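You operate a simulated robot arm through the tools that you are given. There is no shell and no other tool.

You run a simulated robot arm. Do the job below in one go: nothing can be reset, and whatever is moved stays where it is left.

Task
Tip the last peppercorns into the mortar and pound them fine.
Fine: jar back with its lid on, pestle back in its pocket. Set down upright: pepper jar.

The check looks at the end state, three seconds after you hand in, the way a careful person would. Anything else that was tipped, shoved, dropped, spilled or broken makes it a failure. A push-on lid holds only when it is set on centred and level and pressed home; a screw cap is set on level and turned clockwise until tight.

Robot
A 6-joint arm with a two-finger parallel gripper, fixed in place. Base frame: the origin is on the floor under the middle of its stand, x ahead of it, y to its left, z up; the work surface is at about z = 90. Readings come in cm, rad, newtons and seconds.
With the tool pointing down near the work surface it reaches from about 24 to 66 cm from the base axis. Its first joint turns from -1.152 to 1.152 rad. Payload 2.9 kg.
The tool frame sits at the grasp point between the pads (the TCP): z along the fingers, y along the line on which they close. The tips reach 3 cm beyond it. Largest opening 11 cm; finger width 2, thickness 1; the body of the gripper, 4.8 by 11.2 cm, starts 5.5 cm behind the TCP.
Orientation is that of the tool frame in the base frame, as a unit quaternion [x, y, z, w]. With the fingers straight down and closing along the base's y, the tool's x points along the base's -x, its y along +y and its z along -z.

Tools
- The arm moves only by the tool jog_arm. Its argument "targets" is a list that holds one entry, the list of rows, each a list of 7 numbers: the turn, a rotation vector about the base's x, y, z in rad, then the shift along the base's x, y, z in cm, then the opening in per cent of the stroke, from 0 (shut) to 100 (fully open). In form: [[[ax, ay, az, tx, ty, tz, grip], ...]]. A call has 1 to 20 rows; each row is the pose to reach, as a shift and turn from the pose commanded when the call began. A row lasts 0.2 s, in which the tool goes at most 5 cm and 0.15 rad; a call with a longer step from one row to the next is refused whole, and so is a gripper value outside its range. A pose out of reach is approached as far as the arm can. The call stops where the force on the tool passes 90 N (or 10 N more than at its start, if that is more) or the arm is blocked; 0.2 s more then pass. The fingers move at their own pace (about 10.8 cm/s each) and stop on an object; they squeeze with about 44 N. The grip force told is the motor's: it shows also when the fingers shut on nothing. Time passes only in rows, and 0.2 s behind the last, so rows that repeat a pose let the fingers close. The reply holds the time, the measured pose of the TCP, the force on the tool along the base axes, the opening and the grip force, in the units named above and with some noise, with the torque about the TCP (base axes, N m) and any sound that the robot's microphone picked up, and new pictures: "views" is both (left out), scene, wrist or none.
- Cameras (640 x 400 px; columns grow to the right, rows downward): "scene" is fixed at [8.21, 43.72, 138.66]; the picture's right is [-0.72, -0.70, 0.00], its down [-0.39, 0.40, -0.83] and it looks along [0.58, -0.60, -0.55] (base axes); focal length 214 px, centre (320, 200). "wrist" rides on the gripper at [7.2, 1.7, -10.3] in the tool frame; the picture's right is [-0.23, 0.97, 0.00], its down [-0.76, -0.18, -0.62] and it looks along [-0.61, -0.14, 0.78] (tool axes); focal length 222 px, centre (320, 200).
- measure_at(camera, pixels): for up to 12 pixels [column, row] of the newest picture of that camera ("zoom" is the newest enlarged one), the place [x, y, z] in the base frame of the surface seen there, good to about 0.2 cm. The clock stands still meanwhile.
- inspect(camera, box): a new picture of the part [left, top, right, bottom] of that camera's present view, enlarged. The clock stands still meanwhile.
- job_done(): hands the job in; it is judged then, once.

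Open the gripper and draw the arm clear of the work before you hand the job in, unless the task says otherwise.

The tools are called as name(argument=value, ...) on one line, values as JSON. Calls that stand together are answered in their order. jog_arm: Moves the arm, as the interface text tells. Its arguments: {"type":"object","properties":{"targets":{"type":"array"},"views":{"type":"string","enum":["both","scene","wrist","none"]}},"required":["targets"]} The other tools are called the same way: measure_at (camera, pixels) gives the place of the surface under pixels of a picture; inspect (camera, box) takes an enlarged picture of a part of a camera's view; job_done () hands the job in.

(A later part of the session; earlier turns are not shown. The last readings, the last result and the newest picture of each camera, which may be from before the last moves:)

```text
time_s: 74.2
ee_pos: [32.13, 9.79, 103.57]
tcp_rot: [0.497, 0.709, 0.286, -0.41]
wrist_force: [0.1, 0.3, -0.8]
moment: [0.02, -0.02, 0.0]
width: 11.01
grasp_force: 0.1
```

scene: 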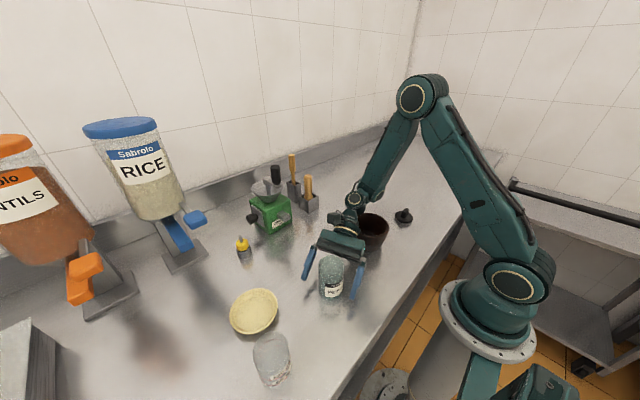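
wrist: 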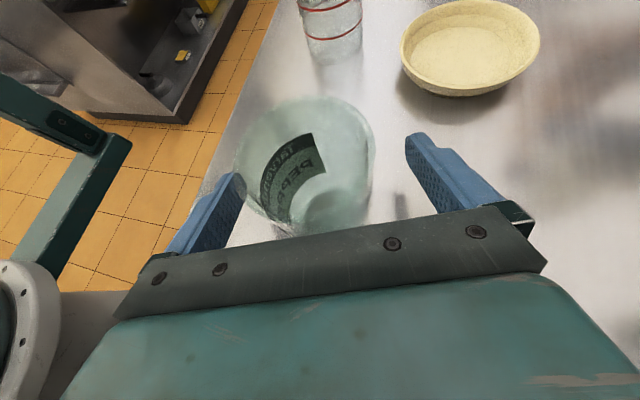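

Clear of the jar. Now I unwind the wrist by the reverse of the earlier rotation (toward heading 57°, steeper down), staying over the free area near (37, 8, 106).

jog_arm(targets=[[[-0.0145, -0.1106, 0.0886, 0.3, -0.1, 0.15, 100], [-0.0289, -0.2211, 0.1772, 0.6, -0.2, 0.3, 100], [-0.0434, -0.3317, 0.2658, 0.9, -0.3, 0.45, 100], [-0.0578, -0.4422, 0.3544, 1.2, -0.4, 0.6, 100], [-0.0723, -0.5528, 0.4429, 1.5, -0.5, 0.75, 100], [-0.0867, -0.6634, 0.5315, 1.8, -0.6, 0.9, 100], [-0.1012, -0.7739, 0.6201, 2.1, -0.7, 1.05, 100], [-0.1156, -0.8845, 0.7087, 2.4, -0.8, 1.2, 100], [-0.1301, -0.995, 0.7973, 2.7, -0.9, 1.35, 100], [-0.1445, -1.1056, 0.8859, 3.0, -1.0, 1.5, 100], [-0.159, -1.2161, 0.9745, 3.3, -1.1, 1.65, 100], [-0.1734, -1.3267, 1.0631, 3.6, -1.2, 1.8, 100], [-0.1879, -1.4373, 1.1516, 3.9, -1.3, 1.95, 100], [-0.2023, -1.5478, 1.2402, 4.2, -1.4, 2.1, 100], [-0.2168, -1.6584, 1.3288, 4.4, -1.5, 2.25, 100], [-0.2312, -1.7689, 1.4174, 4.6, -1.6, 2.4, 100], [-0.2457, -1.8795, 1.506, 4.9, -1.8, 2.5, 100], [-0.2457, -1.8795, 1.506, 4.9, -1.8, 2.5, 100]]], views="scene")

```text
time_s: 78.0
ee_pos: [36.97, 7.92, 106.19]
tcp_rot: [-0.407, 0.864, 0.156, 0.251]
wrist_force: [0.2, 0.2, -0.6]
moment: [-0.03, 0.01, 0.03]
width: 11.02
grasp_force: 0.0
```

scene: 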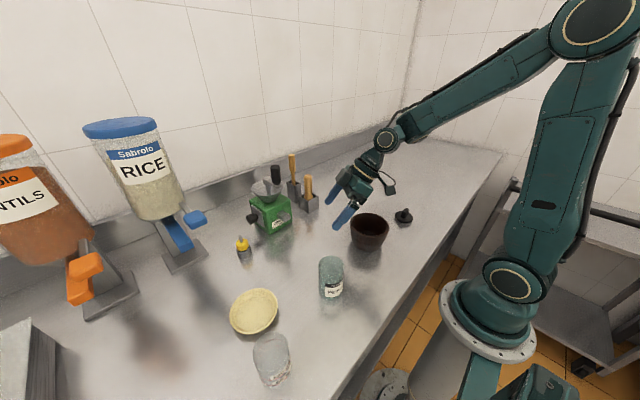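

All in reach. Now I tilt to straight down while moving over toward (31, -5, 108), heading for the lid.

jog_arm(targets=[[[-0.101, 0.066, 0, -1.2, -2.6, 0.4, 100], [-0.202, 0.131, 0, -2.4, -5.2, 0.8, 100], [-0.303, 0.197, 0, -3.6, -7.8, 1.2, 100], [-0.404, 0.262, 0, -4.8, -10.4, 1.6, 100], [-0.505, 0.328, 0, -6, -13, 2, 100], [-0.505, 0.328, 0, -6, -13, 2, 100]]], views="none")

```text
time_s: 79.4
ee_pos: [30.95, -5.08, 108.07]
tcp_rot: [-0.425, 0.905, 0.0, -0.002]
wrist_force: [0.2, -0.1, 0.5]
moment: [0.0, 0.02, -0.01]
width: 10.98
grasp_force: 0.1
```

Tool is straight down. I move above the lid near (28.5, -19.5) while turning so the fingers will close along x, then look at it from above.

jog_arm(targets=[[[0, 0, 0.139, -0.5, -2.9, 0, 100], [0, 0, 0.277, -1, -5.8, 0, 100], [0, 0, 0.416, -1.5, -8.6, 0, 100], [0, 0, 0.554, -2, -11.5, 0, 100], [0, 0, 0.693, -2.45, -14.4, 0, 100], [0, 0, 0.693, -2.45, -14.4, 0, 100]]], views="both")

inspect(camera="scene", box=[340, 160, 452, 260])

```text
time_s: 80.8
ee_pos: [28.33, -19.54, 108.01]
tcp_rot: [0.708, -0.706, 0.001, 0.001]
wrist_force: [0.2, 0.4, -0.4]
moment: [-0.02, 0.01, -0.03]
width: 11.02
grasp_force: 0.1
```

scene: 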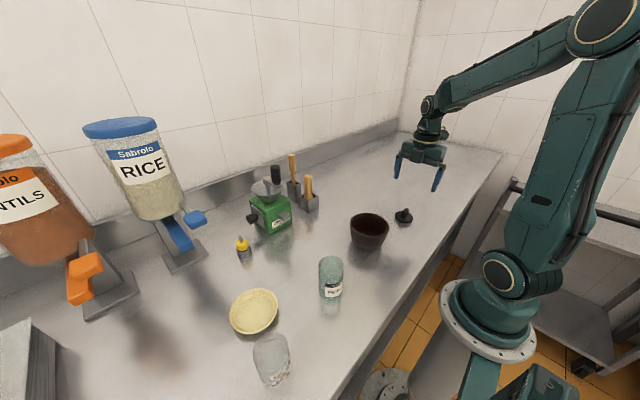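
wrist: 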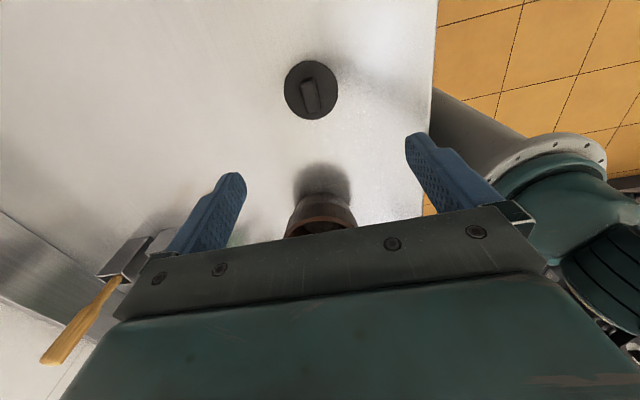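

```text
4.00 times, centred on (396, 210) of scene
```

zoom: 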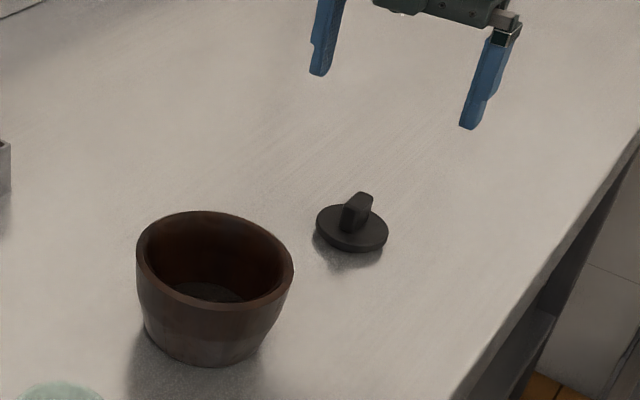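

The lid is at (311,90) in the wrist view. I zoom in on it and measure the bar and disc for the grasp.

inspect(camera="wrist", box=[271, 50, 351, 130])

measure_at(camera="zoom", pixels=[[310, 120], [330, 120], [340, 180], [310, 180], [325, 235], [345, 250], [300, 240], [250, 200], [400, 200], [320, 80], [340, 300], [325, 160]])

```text
5.00 times, centred on (311, 90) of wrist
```

zoom: 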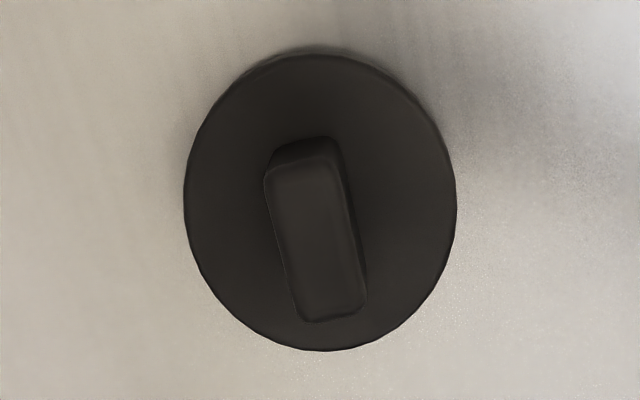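

```text
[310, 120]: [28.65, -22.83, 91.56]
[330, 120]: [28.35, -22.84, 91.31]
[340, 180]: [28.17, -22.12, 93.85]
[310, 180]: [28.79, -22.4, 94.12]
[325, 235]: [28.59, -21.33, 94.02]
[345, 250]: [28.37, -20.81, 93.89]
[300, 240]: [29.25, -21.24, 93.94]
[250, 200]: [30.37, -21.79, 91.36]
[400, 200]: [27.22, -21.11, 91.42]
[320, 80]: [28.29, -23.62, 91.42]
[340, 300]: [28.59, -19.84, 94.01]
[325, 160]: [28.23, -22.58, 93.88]
```

I measure the disc's edges and the bar's corners for an exact centre and heading.

measure_at(camera="zoom", pixels=[[192, 200], [448, 205], [312, 62], [325, 340], [230, 100], [420, 110], [220, 300], [430, 290], [275, 180], [330, 175], [358, 298], [305, 312]])

inspect(camera="scene", box=[380, 196, 428, 226])

measure_at(camera="zoom", pixels=[[210, 245], [432, 285], [310, 320], [255, 210], [345, 190], [340, 210], [300, 205], [385, 180], [345, 162], [320, 345], [400, 245], [250, 280]])

```text
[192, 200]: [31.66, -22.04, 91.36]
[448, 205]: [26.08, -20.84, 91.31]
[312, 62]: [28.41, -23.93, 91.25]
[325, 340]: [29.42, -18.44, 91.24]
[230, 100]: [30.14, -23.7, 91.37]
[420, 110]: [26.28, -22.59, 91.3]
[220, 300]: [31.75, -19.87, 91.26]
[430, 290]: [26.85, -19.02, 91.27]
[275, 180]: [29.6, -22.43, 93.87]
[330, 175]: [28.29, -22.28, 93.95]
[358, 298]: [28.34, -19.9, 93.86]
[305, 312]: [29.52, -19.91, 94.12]
```

```text
13.33 times, centred on (404, 211) of scene
```

zoom: 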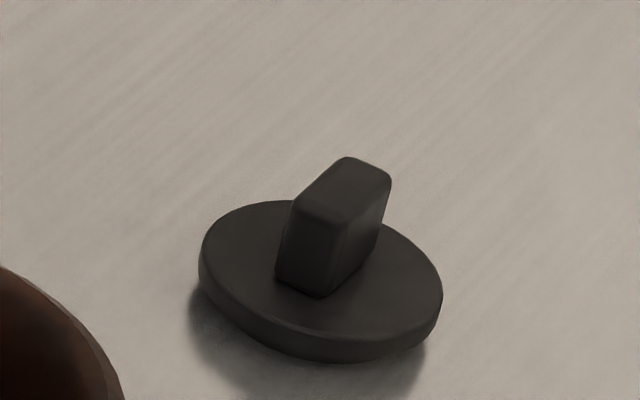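

```text
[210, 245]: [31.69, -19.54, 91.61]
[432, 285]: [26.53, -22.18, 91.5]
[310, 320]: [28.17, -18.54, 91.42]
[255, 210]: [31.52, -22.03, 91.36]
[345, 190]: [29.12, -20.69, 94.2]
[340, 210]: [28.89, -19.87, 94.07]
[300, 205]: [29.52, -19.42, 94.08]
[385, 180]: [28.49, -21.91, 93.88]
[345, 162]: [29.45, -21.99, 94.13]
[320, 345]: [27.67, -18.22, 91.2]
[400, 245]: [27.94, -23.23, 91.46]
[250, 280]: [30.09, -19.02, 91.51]
```

The lid's centre is at (28.9, -21.15) with the disc top at z 91.4. The bar runs along y, 1.25 cm wide, with its top at z 94.0. The disc looks raised on a plug, so it is a push-on lid. I descend above the bar with the fingers part-closed.

jog_arm(targets=[[[0, 0, 0, 0.3, -0.8, -1.5, 50], [0, 0, 0, 0.62, -1.61, -3.5, 40], [0, 0, 0, 0.62, -1.61, -5.5, 40], [0, 0, 0, 0.62, -1.61, -7.5, 40], [0, 0, 0, 0.62, -1.61, -9.2, 40], [0, 0, 0, 0.62, -1.61, -10.5, 40], [0, 0, 0, 0.62, -1.61, -11.2, 40], [0, 0, 0, 0.62, -1.61, -11.2, 40]]], views="both")

inspect(camera="scene", box=[370, 170, 434, 230])

inspect(camera="wrist", box=[240, 80, 400, 220])

```text
time_s: 82.6
ee_pos: [29.06, -20.86, 96.85]
tcp_rot: [0.708, -0.707, 0.0, 0.001]
wrist_force: [0.0, 0.1, -0.5]
moment: [-0.01, 0.03, 0.0]
width: 4.41
grasp_force: 0.1
```

scene: 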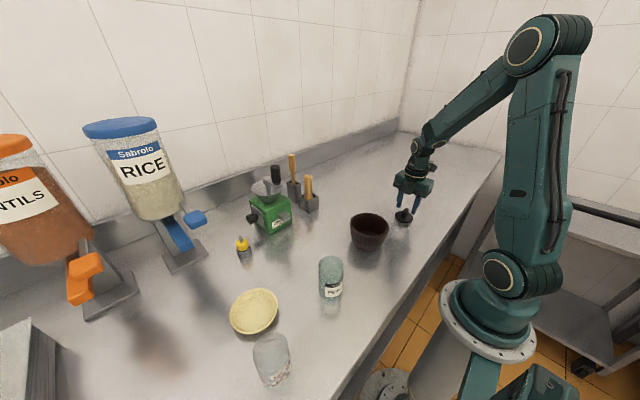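
wrist: 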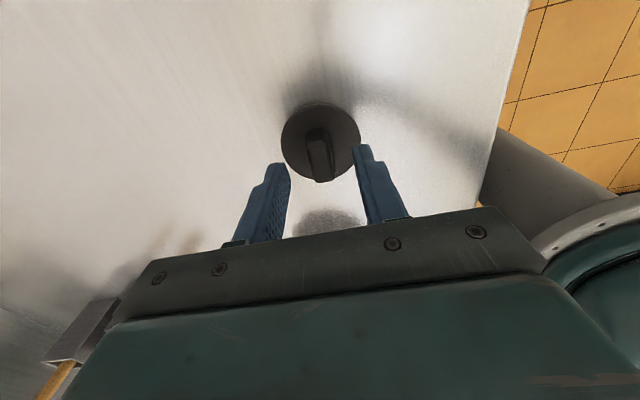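

```text
6.67 times, centred on (402, 200) of scene
```

zoom: 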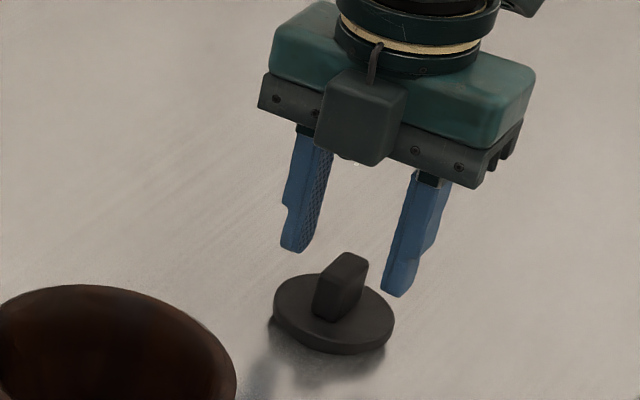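

```text
2.86 times, centred on (320, 150) of wrist
```

zoom: 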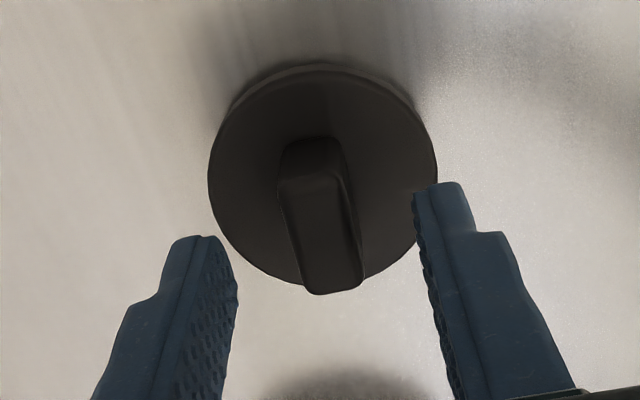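

The fingertips straddle the bar: tips at (205,237) and (440,183) in the zoom, bar centred at (320,218). I check by measuring before the final descent.

measure_at(camera="zoom", pixels=[[205, 240], [190, 245], [440, 188], [455, 190], [300, 160], [335, 165], [335, 280], [312, 275], [318, 220], [225, 260], [425, 210], [320, 100]])

```text
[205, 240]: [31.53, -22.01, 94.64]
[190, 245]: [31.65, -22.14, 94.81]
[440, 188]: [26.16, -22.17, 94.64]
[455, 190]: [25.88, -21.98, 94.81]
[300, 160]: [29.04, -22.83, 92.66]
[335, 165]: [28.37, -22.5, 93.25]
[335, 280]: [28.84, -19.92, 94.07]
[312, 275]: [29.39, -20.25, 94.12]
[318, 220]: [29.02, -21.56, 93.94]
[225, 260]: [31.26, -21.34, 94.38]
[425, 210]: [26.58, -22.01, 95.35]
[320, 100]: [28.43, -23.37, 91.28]
```

Centring is good in both directions. I descend 2 cm and close on the bar.

jog_arm(targets=[[[0, 0, 0, 0, 0, -0.8, 40], [0, 0, 0, 0, 0, -1.5, 40], [0, 0, 0, 0, 0, -1.95, 40], [0, 0, 0, 0, 0, -1.95, 25], [0, 0, 0, 0, 0, -1.95, 10], [0, 0, 0, 0, 0, -1.95, 0], [0, 0, 0, 0, 0, -1.95, 0], [0, 0, 0, 0, 0, -1.95, 0]]], views="both")

inspect(camera="scene", box=[370, 170, 434, 230])

```text
time_s: 84.4
ee_pos: [29.19, -21.02, 94.97]
tcp_rot: [0.707, -0.707, 0.0, 0.001]
wrist_force: [0.0, 0.4, 0.0]
moment: [-0.05, -0.01, 0.01]
width: 1.46
grasp_force: 43.9
```

scene: 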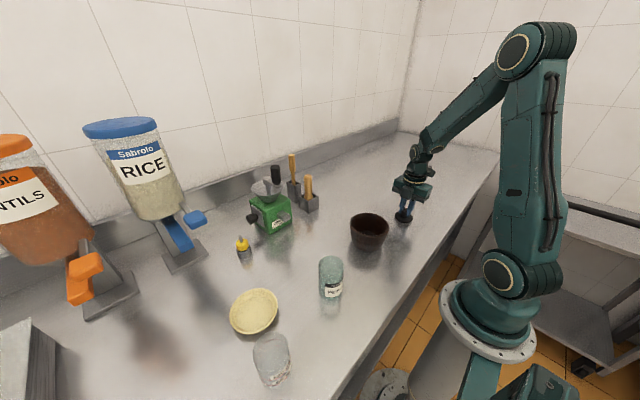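
wrist: 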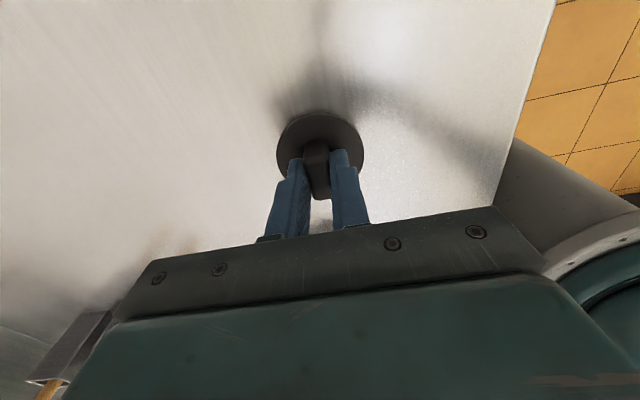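

```text
6.67 times, centred on (402, 200) of scene
```

zoom: 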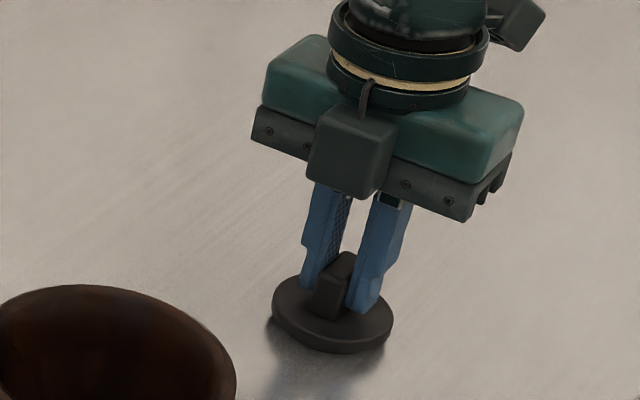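

The bar is gripped (1.46 cm wide). I lift slowly and look at the lid from the side to see its underside.

jog_arm(targets=[[[0, 0, 0, 0, 0, 0.2, 0], [0, 0, 0, 0, 0, 0.6, 0], [0, 0, 0, 0, 0, 1.1, 0], [0, 0, 0, 0, 0, 1.8, 0], [0, 0, 0, 0, 0, 2.8, 0], [0, 0, 0, 0, 0, 4, 0], [0, 0, 0, 0, 0, 5.5, 0], [0, 0, 0, 0, 0, 7, 0], [0, 0, 0, 0, 0, 8.5, 0], [0, 0, 0, 0, 0, 10, 0], [0, 0, 0, 0, 0, 11.5, 0], [0, 0, 0, 0, 0, 12.5, 0], [0, 0, 0, 0, 0, 12.5, 0]]], views="both")

inspect(camera="scene", box=[380, 130, 444, 210])

inspect(camera="wrist", box=[240, 90, 400, 230])

```text
time_s: 87.2
ee_pos: [29.18, -21.03, 107.31]
tcp_rot: [-0.707, 0.707, 0.0, -0.002]
wrist_force: [1.4, 0.5, -0.4]
moment: [0.05, 0.03, -0.03]
width: 1.46
grasp_force: 43.7
```

scene: 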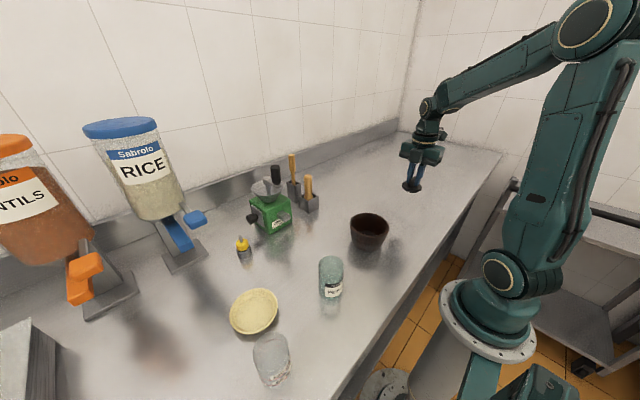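
wrist: 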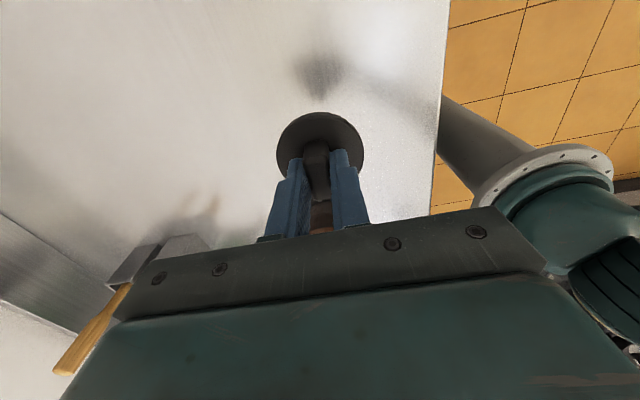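

```text
5.00 times, centred on (412, 170) of scene
```

zoom: 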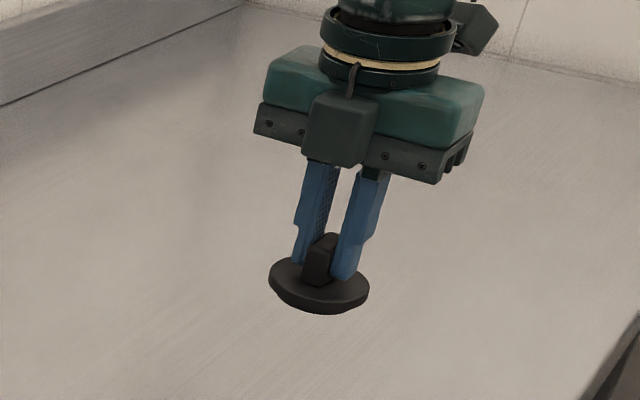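

```text
2.86 times, centred on (320, 160) of wrist
```

zoom: 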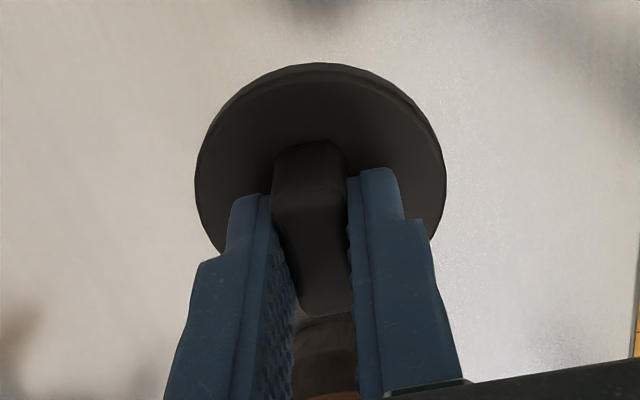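

The lid is held and looks level. I measure its disc edges while held to find its centre relative to the TCP.

measure_at(camera="zoom", pixels=[[203, 170], [437, 170], [320, 80], [250, 110], [390, 105], [215, 215], [430, 210], [290, 170], [335, 170], [320, 300], [305, 290], [335, 295]])

inspect(camera="scene", box=[395, 170, 427, 200])

measure_at(camera="zoom", pixels=[[210, 190], [500, 240], [330, 300], [240, 240], [420, 290], [280, 180], [450, 190], [330, 325], [210, 215], [500, 265], [380, 310], [300, 290]])

```text
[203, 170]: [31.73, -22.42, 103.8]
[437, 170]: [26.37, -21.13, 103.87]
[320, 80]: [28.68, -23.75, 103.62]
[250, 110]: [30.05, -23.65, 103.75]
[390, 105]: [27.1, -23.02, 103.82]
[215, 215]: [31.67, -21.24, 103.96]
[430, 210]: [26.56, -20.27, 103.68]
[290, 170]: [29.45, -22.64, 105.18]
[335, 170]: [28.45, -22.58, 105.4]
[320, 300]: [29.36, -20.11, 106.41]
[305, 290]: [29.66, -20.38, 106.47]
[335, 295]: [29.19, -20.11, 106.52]
```

```text
13.33 times, centred on (411, 185) of scene
```

zoom: 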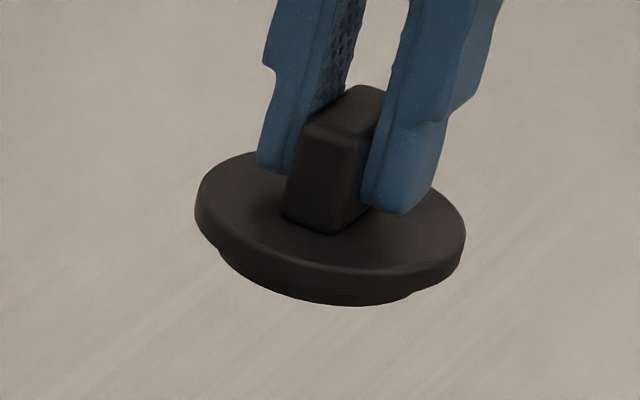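

```text
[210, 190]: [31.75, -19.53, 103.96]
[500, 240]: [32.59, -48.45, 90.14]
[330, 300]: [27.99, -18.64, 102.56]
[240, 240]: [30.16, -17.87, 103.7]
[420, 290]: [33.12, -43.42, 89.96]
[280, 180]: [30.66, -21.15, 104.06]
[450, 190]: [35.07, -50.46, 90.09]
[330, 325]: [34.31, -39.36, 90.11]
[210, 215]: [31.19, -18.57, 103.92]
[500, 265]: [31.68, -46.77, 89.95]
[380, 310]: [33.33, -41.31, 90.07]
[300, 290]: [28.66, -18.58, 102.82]
```

The underside shows a slightly smaller plug, so this is a push-on stopper lid. The held lid's centre matches the TCP within about 0.1 cm. Now I measure the jar's rim carefully at its present spot.

inspect(camera="scene", box=[311, 252, 351, 277])

inspect(camera="scene", box=[306, 250, 354, 300])

```text
16.00 times, centred on (331, 264) of scene
```

zoom: 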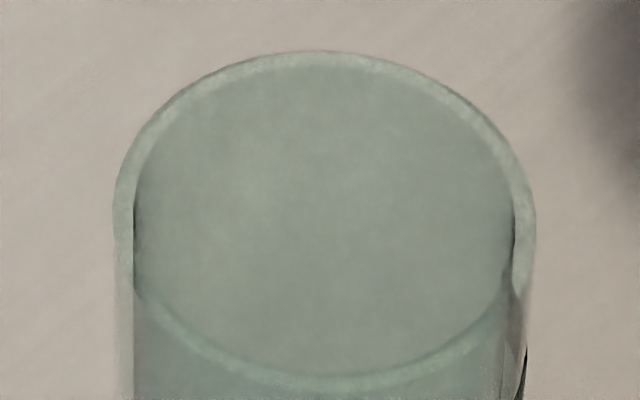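

```text
8.00 times, centred on (330, 275) of scene
```

zoom: 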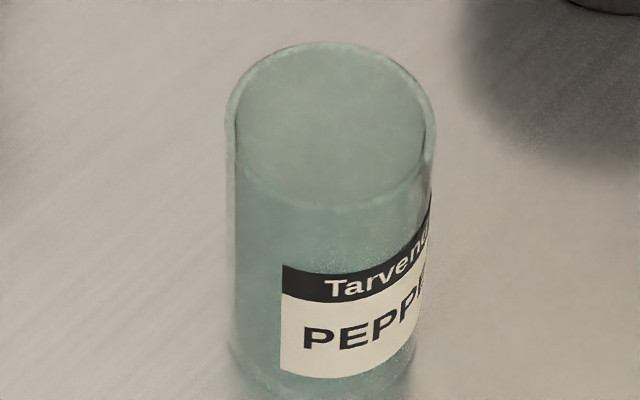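

I measure a ring of points on the rim in this zoom.

measure_at(camera="zoom", pixels=[[325, 44], [290, 50], [365, 50], [250, 80], [410, 80], [231, 120], [430, 120], [250, 175], [290, 198], [330, 204], [370, 198], [405, 180]])

inspect(camera="scene", box=[311, 252, 351, 277])

measure_at(camera="zoom", pixels=[[320, 57], [260, 68], [390, 68], [160, 130], [490, 130], [122, 215], [527, 225], [200, 355], [260, 378], [330, 386], [400, 378], [470, 345]])

```text
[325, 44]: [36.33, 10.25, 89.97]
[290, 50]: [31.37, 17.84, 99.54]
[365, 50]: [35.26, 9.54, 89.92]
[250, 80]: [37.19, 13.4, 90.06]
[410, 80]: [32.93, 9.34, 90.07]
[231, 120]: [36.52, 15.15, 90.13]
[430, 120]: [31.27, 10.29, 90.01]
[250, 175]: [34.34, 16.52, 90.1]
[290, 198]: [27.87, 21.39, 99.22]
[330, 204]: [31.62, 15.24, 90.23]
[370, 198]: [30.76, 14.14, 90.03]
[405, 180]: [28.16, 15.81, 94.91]
```

```text
16.00 times, centred on (331, 264) of scene
```

zoom: 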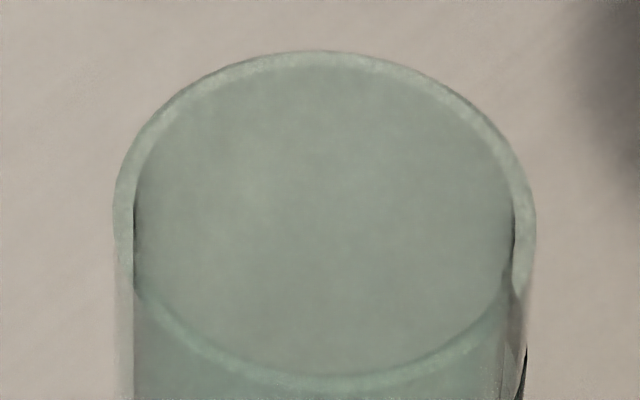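

```text
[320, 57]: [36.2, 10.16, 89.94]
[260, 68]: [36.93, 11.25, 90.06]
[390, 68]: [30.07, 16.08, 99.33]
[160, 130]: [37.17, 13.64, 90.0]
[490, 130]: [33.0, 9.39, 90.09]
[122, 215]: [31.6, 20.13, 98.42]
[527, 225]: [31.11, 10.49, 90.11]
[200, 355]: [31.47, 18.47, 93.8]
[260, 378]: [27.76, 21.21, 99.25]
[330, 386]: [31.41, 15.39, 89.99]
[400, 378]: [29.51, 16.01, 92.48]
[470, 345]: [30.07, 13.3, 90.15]
```

Combining the rim fits with the gripper's own centring, the jar's centre is about (28.87, 18.77). I carry the lid across at a safe height to above the jar.

jog_arm(targets=[[[0, 0, 0, 0, 0.5, 0.5, 0], [0, 0, 0, 0, 1.5, 1.0, 0], [0, 0, 0, 0, 3, 1.5, 0], [0, 0, 0, -0.05, 5, 1.7, 0], [0, 0, 0, -0.05, 7.5, 1.7, 0], [0, 0, 0, -0.1, 10, 1.7, 0], [0, 0, 0, -0.1, 12.5, 1.7, 0], [0, 0, 0, -0.1, 15, 1.7, 0], [0, 0, 0, -0.15, 17.5, 1.7, 0], [0, 0, 0, -0.15, 20, 1.7, 0], [0, 0, 0, -0.2, 22.5, 1.7, 0], [0, 0, 0, -0.2, 25, 1.7, 0], [0, 0, 0, -0.2, 27.5, 1.7, 0], [0, 0, 0, -0.25, 30, 1.7, 0], [0, 0, 0, -0.25, 32.5, 1.7, 0], [0, 0, 0, -0.3, 35, 1.7, 0], [0, 0, 0, -0.31, 37, 1.7, 0], [0, 0, 0, -0.31, 38.5, 1.7, 0], [0, 0, 0, -0.31, 39.4, 1.7, 0], [0, 0, 0, -0.31, 39.8, 1.7, 0]]], views="both")

inspect(camera="scene", box=[290, 205, 370, 305])

inspect(camera="wrist", box=[240, 60, 400, 220])

```text
time_s: 91.4
ee_pos: [28.95, 18.76, 109.03]
tcp_rot: [-0.707, 0.707, 0.0, -0.001]
wrist_force: [0.5, -0.4, -0.2]
moment: [-0.02, -0.06, 0.0]
width: 1.43
grasp_force: 44.3
```

scene: 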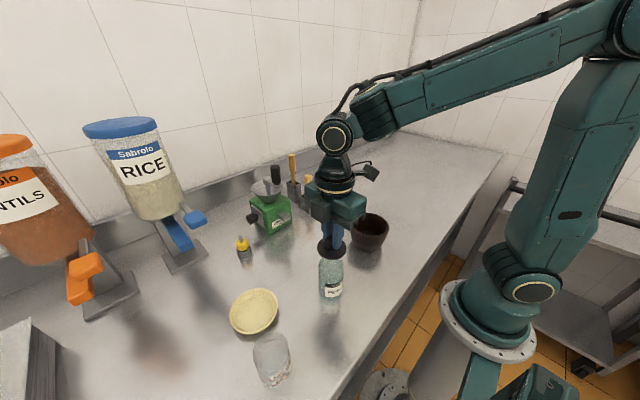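
wrist: 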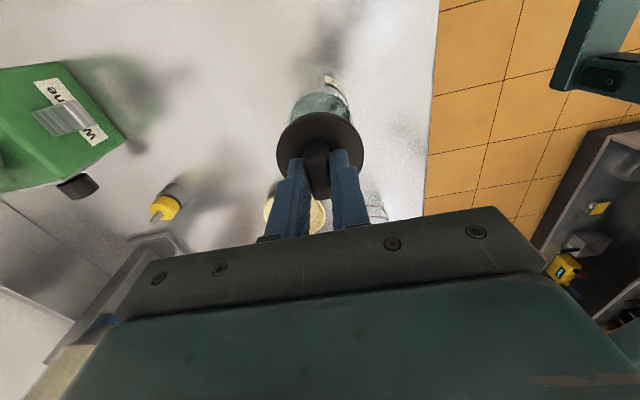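

```text
4.00 times, centred on (330, 255) of scene
```

zoom: 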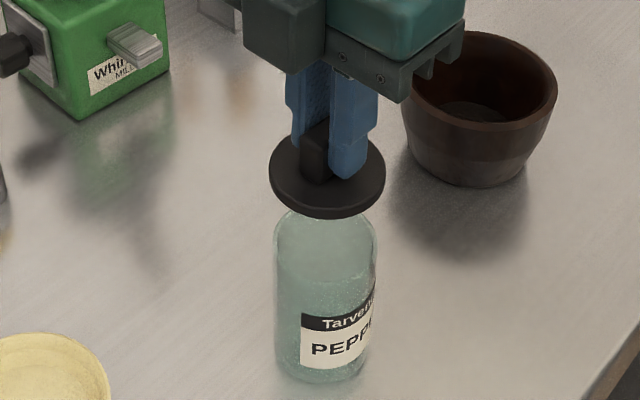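

```text
2.50 times, centred on (320, 140) of wrist
```

zoom: 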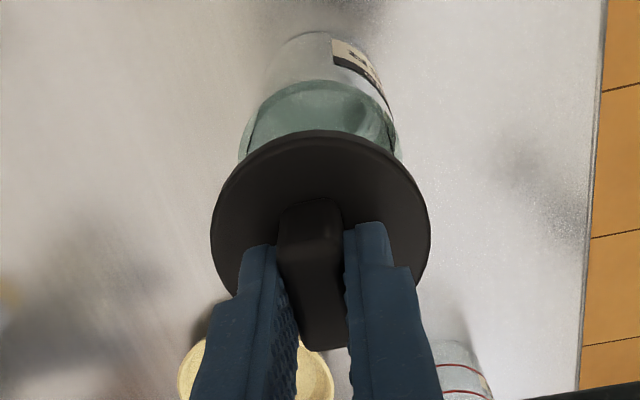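

In both views the lid sits over the jar: scene centres 327 against 326, wrist 321 against 320. I lower to about 1 cm above the rim for a finer alignment check.

jog_arm(targets=[[[0, 0, 0, 0, 0, -0.6, 0], [0, 0, 0, 0, 0, -1.4, 0], [0, 0, 0, 0, 0, -2.3, 0], [0, 0, 0, 0, 0, -3.0, 0], [0, 0, 0, 0, 0, -3.3, 0], [0, 0, 0, 0, 0, -3.3, 0]]], views="both")

inspect(camera="scene", box=[306, 240, 356, 300])

inspect(camera="wrist", box=[265, 60, 375, 160])

```text
time_s: 92.8
ee_pos: [28.88, 18.76, 105.92]
tcp_rot: [-0.707, 0.707, 0.0, -0.001]
wrist_force: [-0.3, 0.2, 0.1]
moment: [0.0, -0.02, -0.01]
width: 1.44
grasp_force: 44.0
```

scene: 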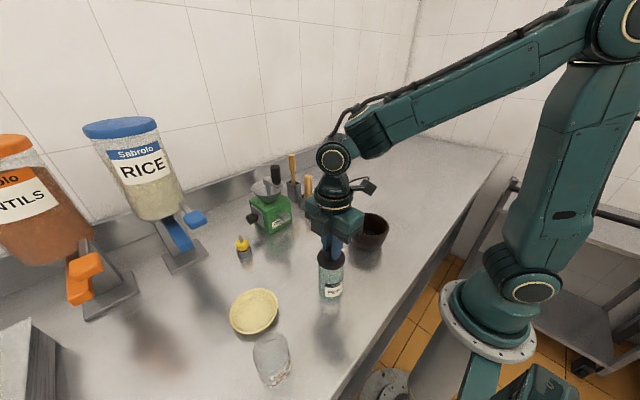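
wrist: 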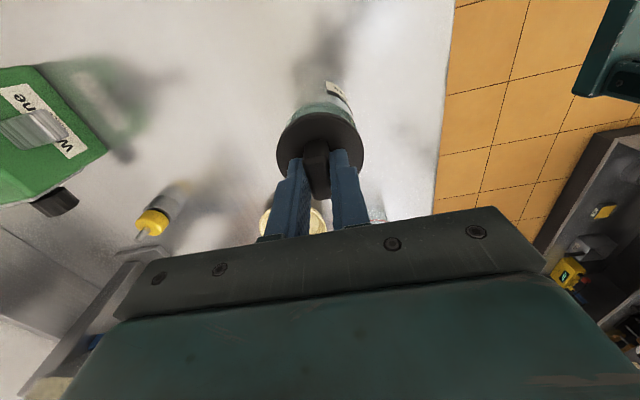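

```text
6.67 times, centred on (331, 270) of scene
```

zoom: 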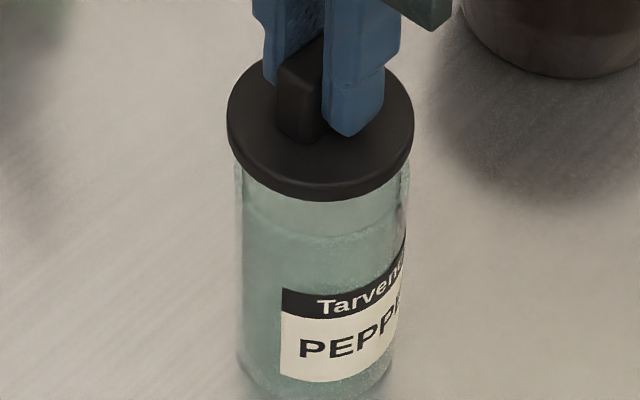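

```text
4.00 times, centred on (320, 110) of wrist
```

zoom: 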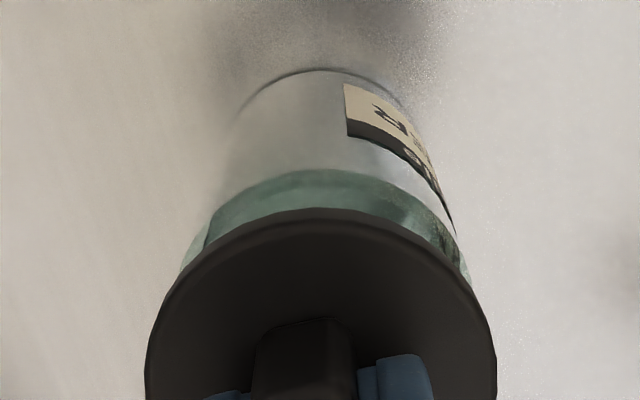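

In the scene view the lid seems about 0.15–0.2 cm to the left of the jar (lid edges 227–414, jar edges 240–408). I zoom further to measure the offset.

inspect(camera="scene", box=[311, 246, 351, 271])

inspect(camera="scene", box=[311, 262, 351, 287])

inspect(camera="wrist", box=[270, 75, 370, 137])

```text
16.00 times, centred on (331, 258) of scene
```

zoom: 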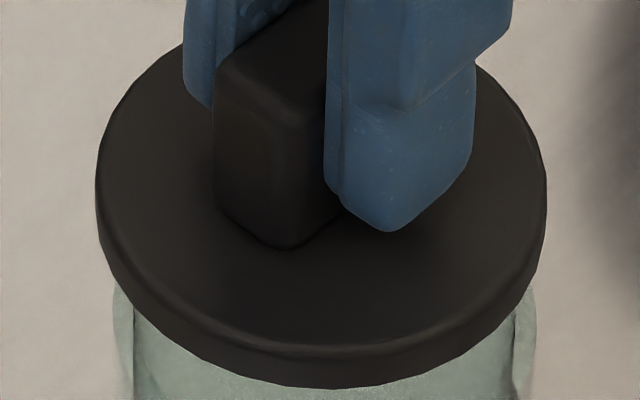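

```text
16.00 times, centred on (331, 274) of scene
```

zoom: 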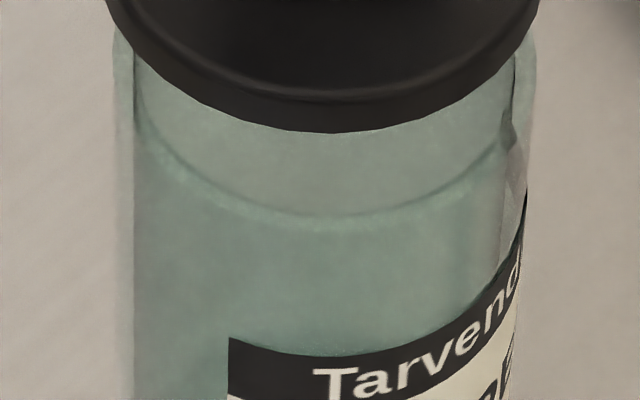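

```text
6.40 times, centred on (320, 106) of wrist
```

zoom: 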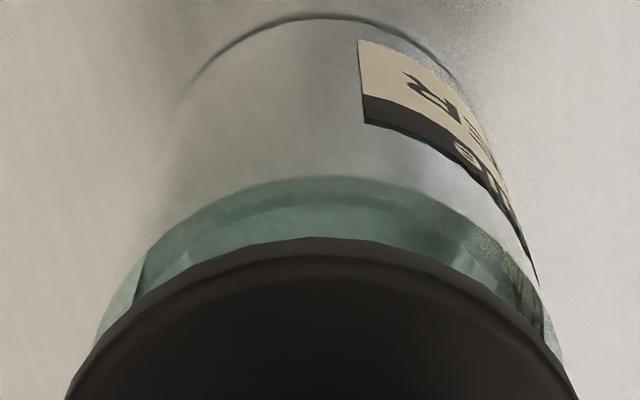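

The two views put the jar's centre about (-0.12, -0.06) from the lid. I shift by that and recheck.

jog_arm(targets=[[[0, 0, 0, -0.06, -0.03, -0.1, 0], [0, 0, 0, -0.12, -0.06, -0.3, 0], [0, 0, 0, -0.12, -0.06, -0.5, 0], [0, 0, 0, -0.12, -0.06, -0.5, 0]]], views="both")

inspect(camera="scene", box=[311, 250, 351, 275])

inspect(camera="wrist", box=[270, 80, 370, 142])

```text
time_s: 93.8
ee_pos: [28.75, 18.68, 105.27]
tcp_rot: [0.707, -0.707, 0.0, 0.001]
wrist_force: [0.5, 0.2, -0.5]
moment: [0.0, 0.01, 0.0]
width: 1.43
grasp_force: 43.5
```

scene: 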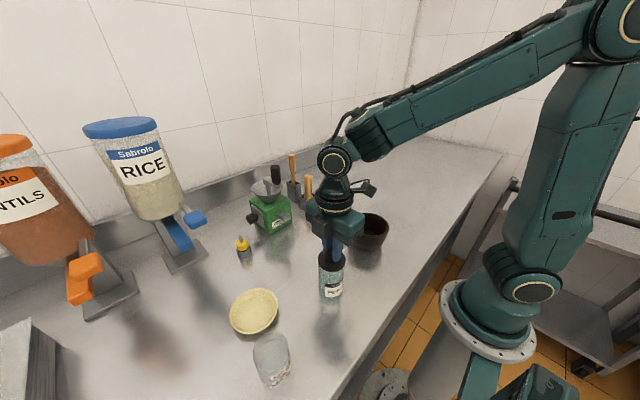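
wrist: 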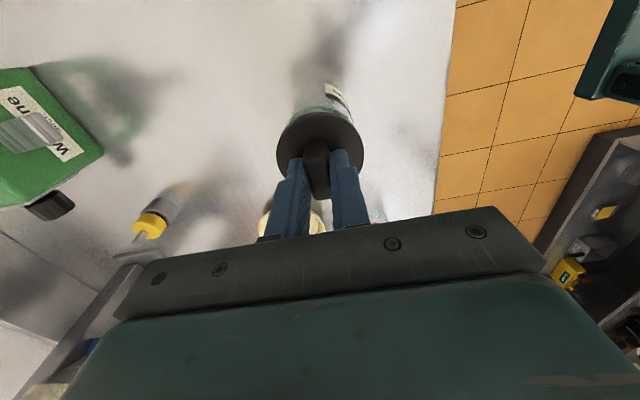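

```text
16.00 times, centred on (331, 262) of scene
```

zoom: 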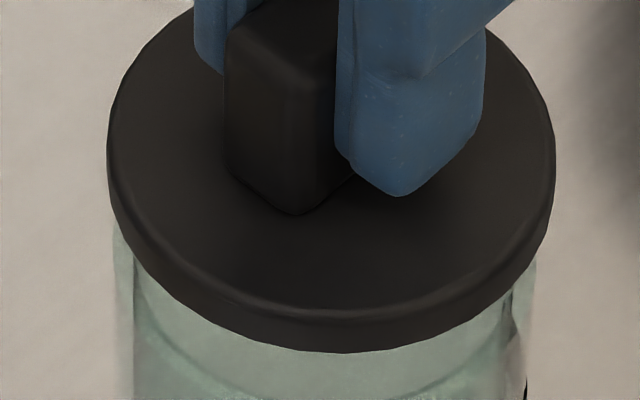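

```text
6.40 times, centred on (320, 111) of wrist
```

zoom: 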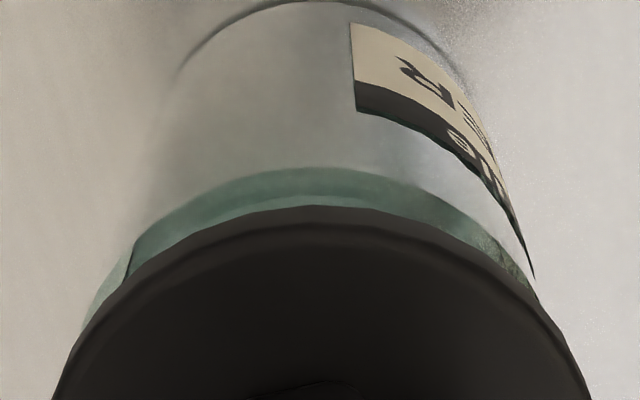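

Both views now show the lid centred on the jar (scene: 331.5 against an expected 330). I lower gently toward the rim in small steps and watch the force.

jog_arm(targets=[[[0, 0, 0, 0, 0, -0.2, 0], [0, 0, 0, 0, 0, -0.4, 0], [0, 0, 0, 0, 0, -0.6, 0], [0, 0, 0, 0, 0, -0.75, 0], [0, 0, 0, 0, 0, -0.85, 0]]], views="none")

```text
time_s: 95.0
ee_pos: [28.82, 18.64, 104.38]
tcp_rot: [-0.707, 0.707, -0.001, -0.001]
wrist_force: [0.8, 0.3, -0.4]
moment: [0.03, 0.0, -0.05]
width: 1.44
grasp_force: 43.8
```

No contact yet at z 104.4. I keep lowering in steps of about 0.1 cm.

jog_arm(targets=[[[0, 0, 0, 0, 0, -0.1, 0], [0, 0, 0, 0, 0, -0.2, 0], [0, 0, 0, 0, 0, -0.3, 0]]], views="none")

```text
time_s: 95.8
ee_pos: [28.75, 18.84, 104.12]
tcp_rot: [-0.707, 0.707, 0.0, -0.002]
wrist_force: [0.9, -0.7, 0.7]
moment: [0.01, 0.0, -0.02]
width: 1.45
grasp_force: 44.0
```

Still free at 104.1, so the plug is entering the mouth. Two more small steps.

jog_arm(targets=[[[0, 0, 0, 0, 0, -0.1, 0], [0, 0, 0, 0, 0, -0.18, 0], [0, 0, 0, 0, 0, -0.25, 0]]], views="both")

inspect(camera="scene", box=[306, 245, 356, 300])

```text
time_s: 96.6
ee_pos: [28.8, 18.65, 103.9]
tcp_rot: [0.707, -0.707, 0.0, 0.002]
wrist_force: [0.7, -0.3, 0.1]
moment: [-0.03, -0.04, 0.02]
width: 1.48
grasp_force: 43.9
```

scene: 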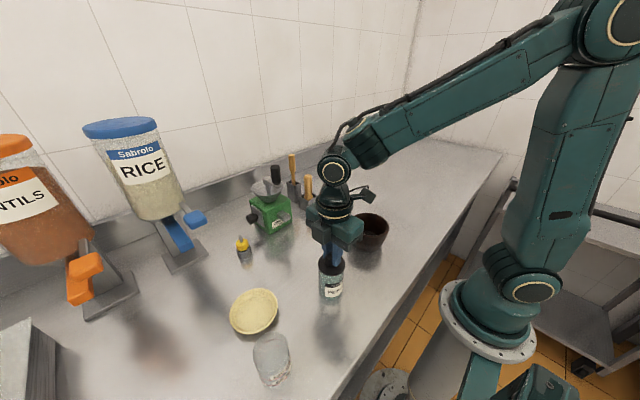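
wrist: 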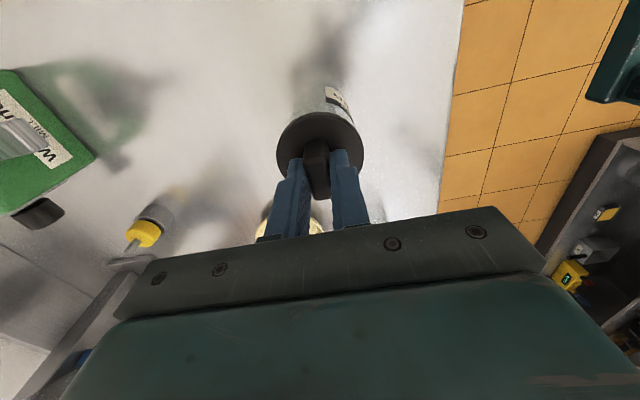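

```text
7.27 times, centred on (331, 272) of scene
```

zoom: 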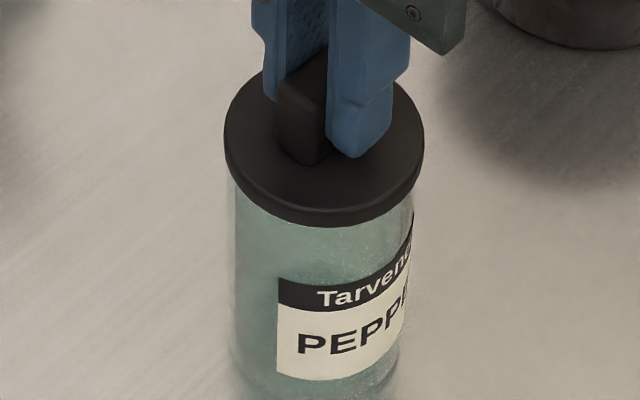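

No contact at 103.9 either. The disc looks just above the rim, so I continue down in small steps.

jog_arm(targets=[[[0, 0, 0, 0, 0, -0.1, 0], [0, 0, 0, 0, 0, -0.2, 0], [0, 0, 0, 0, 0, -0.25, 0]]], views="none")

```text
time_s: 97.4
ee_pos: [28.76, 18.69, 103.67]
tcp_rot: [-0.707, 0.707, -0.001, -0.001]
wrist_force: [1.1, -2.0, 7.0]
moment: [-0.14, -0.07, 0.01]
width: 1.45
grasp_force: 44.4
heard: snap
```

A snap was heard with 7 N, so the lid has gone home. I press slightly more to make sure it is fully seated.

jog_arm(targets=[[[0, 0, 0, 0, 0, -0.08, 0], [0, 0, 0, 0, 0, -0.15, 0], [0, 0, 0, 0, 0, -0.15, 0]]], views="both")

inspect(camera="scene", box=[306, 245, 356, 300])

```text
time_s: 98.2
ee_pos: [28.81, 18.78, 103.72]
tcp_rot: [0.707, -0.707, 0.001, 0.0]
wrist_force: [-5.3, -6.1, 46.1]
moment: [-0.5, 0.28, -0.01]
width: 1.45
grasp_force: 43.7
```

scene: 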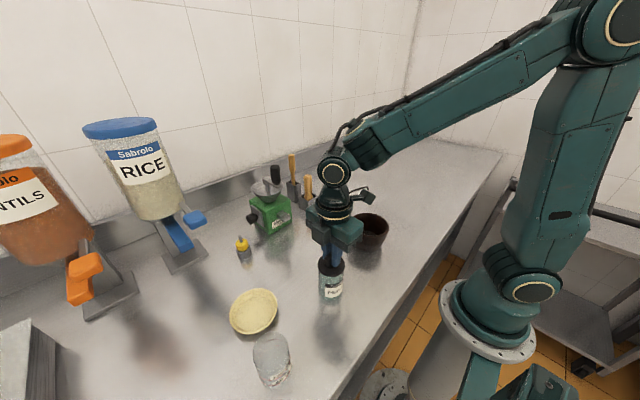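
wrist: 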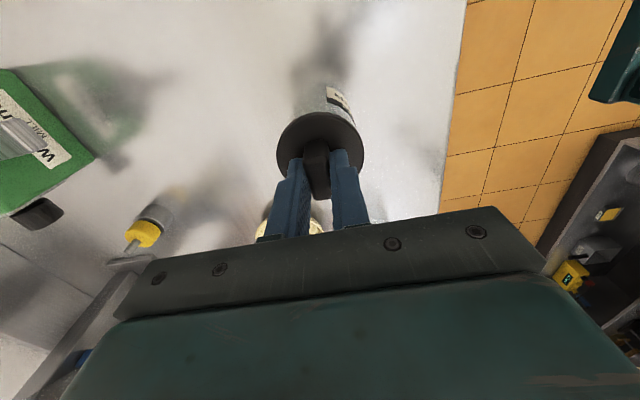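

```text
7.27 times, centred on (331, 272) of scene
```

zoom: 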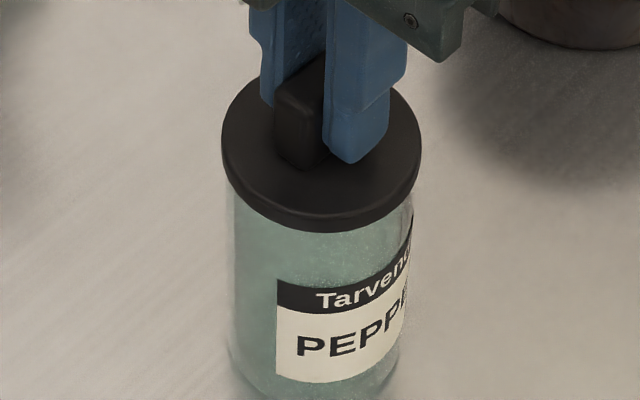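

The lid is firmly seated at 46 N. I relieve the pressure, open the fingers and rise straight up.

jog_arm(targets=[[[0, 0, 0, 0, 0, 0.08, 0], [0, 0, 0, 0, 0, 0.15, 0], [0, 0, 0, 0, 0, 0.15, 20], [0, 0, 0, 0, 0, 0.15, 35], [0, 0, 0, 0, 0, 0.15, 40], [0, 0, 0, 0, 0, 0.6, 40], [0, 0, 0, 0, 0, 1.6, 40], [0, 0, 0, 0, 0, 3.2, 40], [0, 0, 0, 0, 0, 5.5, 40], [0, 0, 0, 0, 0, 8, 40], [0, 0, 0, 0, 0, 8, 40]]], views="both")

inspect(camera="scene", box=[306, 235, 356, 300])

```text
time_s: 100.6
ee_pos: [28.74, 18.65, 111.46]
tcp_rot: [0.708, -0.706, 0.0, 0.001]
wrist_force: [-0.5, -0.5, 0.4]
moment: [0.01, 0.02, -0.01]
width: 4.41
grasp_force: 0.1
```

scene: 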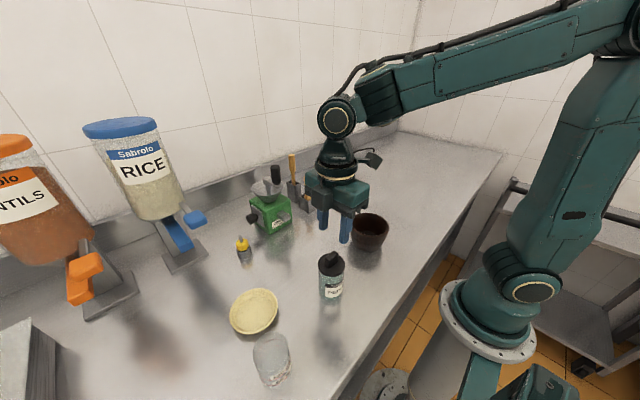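
wrist: 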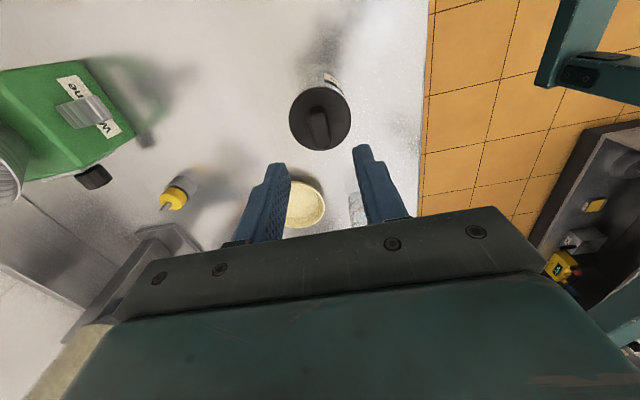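

```text
6.15 times, centred on (331, 268) of scene
```

zoom: 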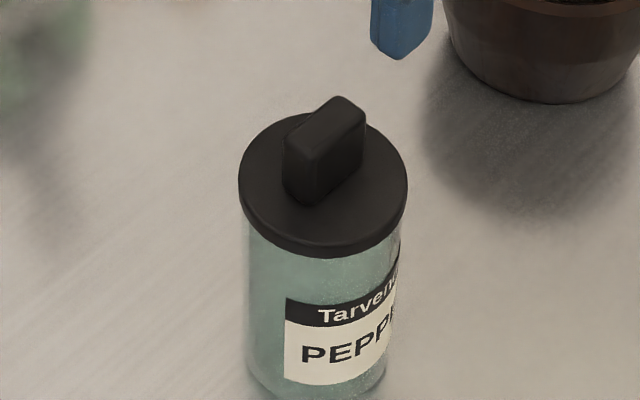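

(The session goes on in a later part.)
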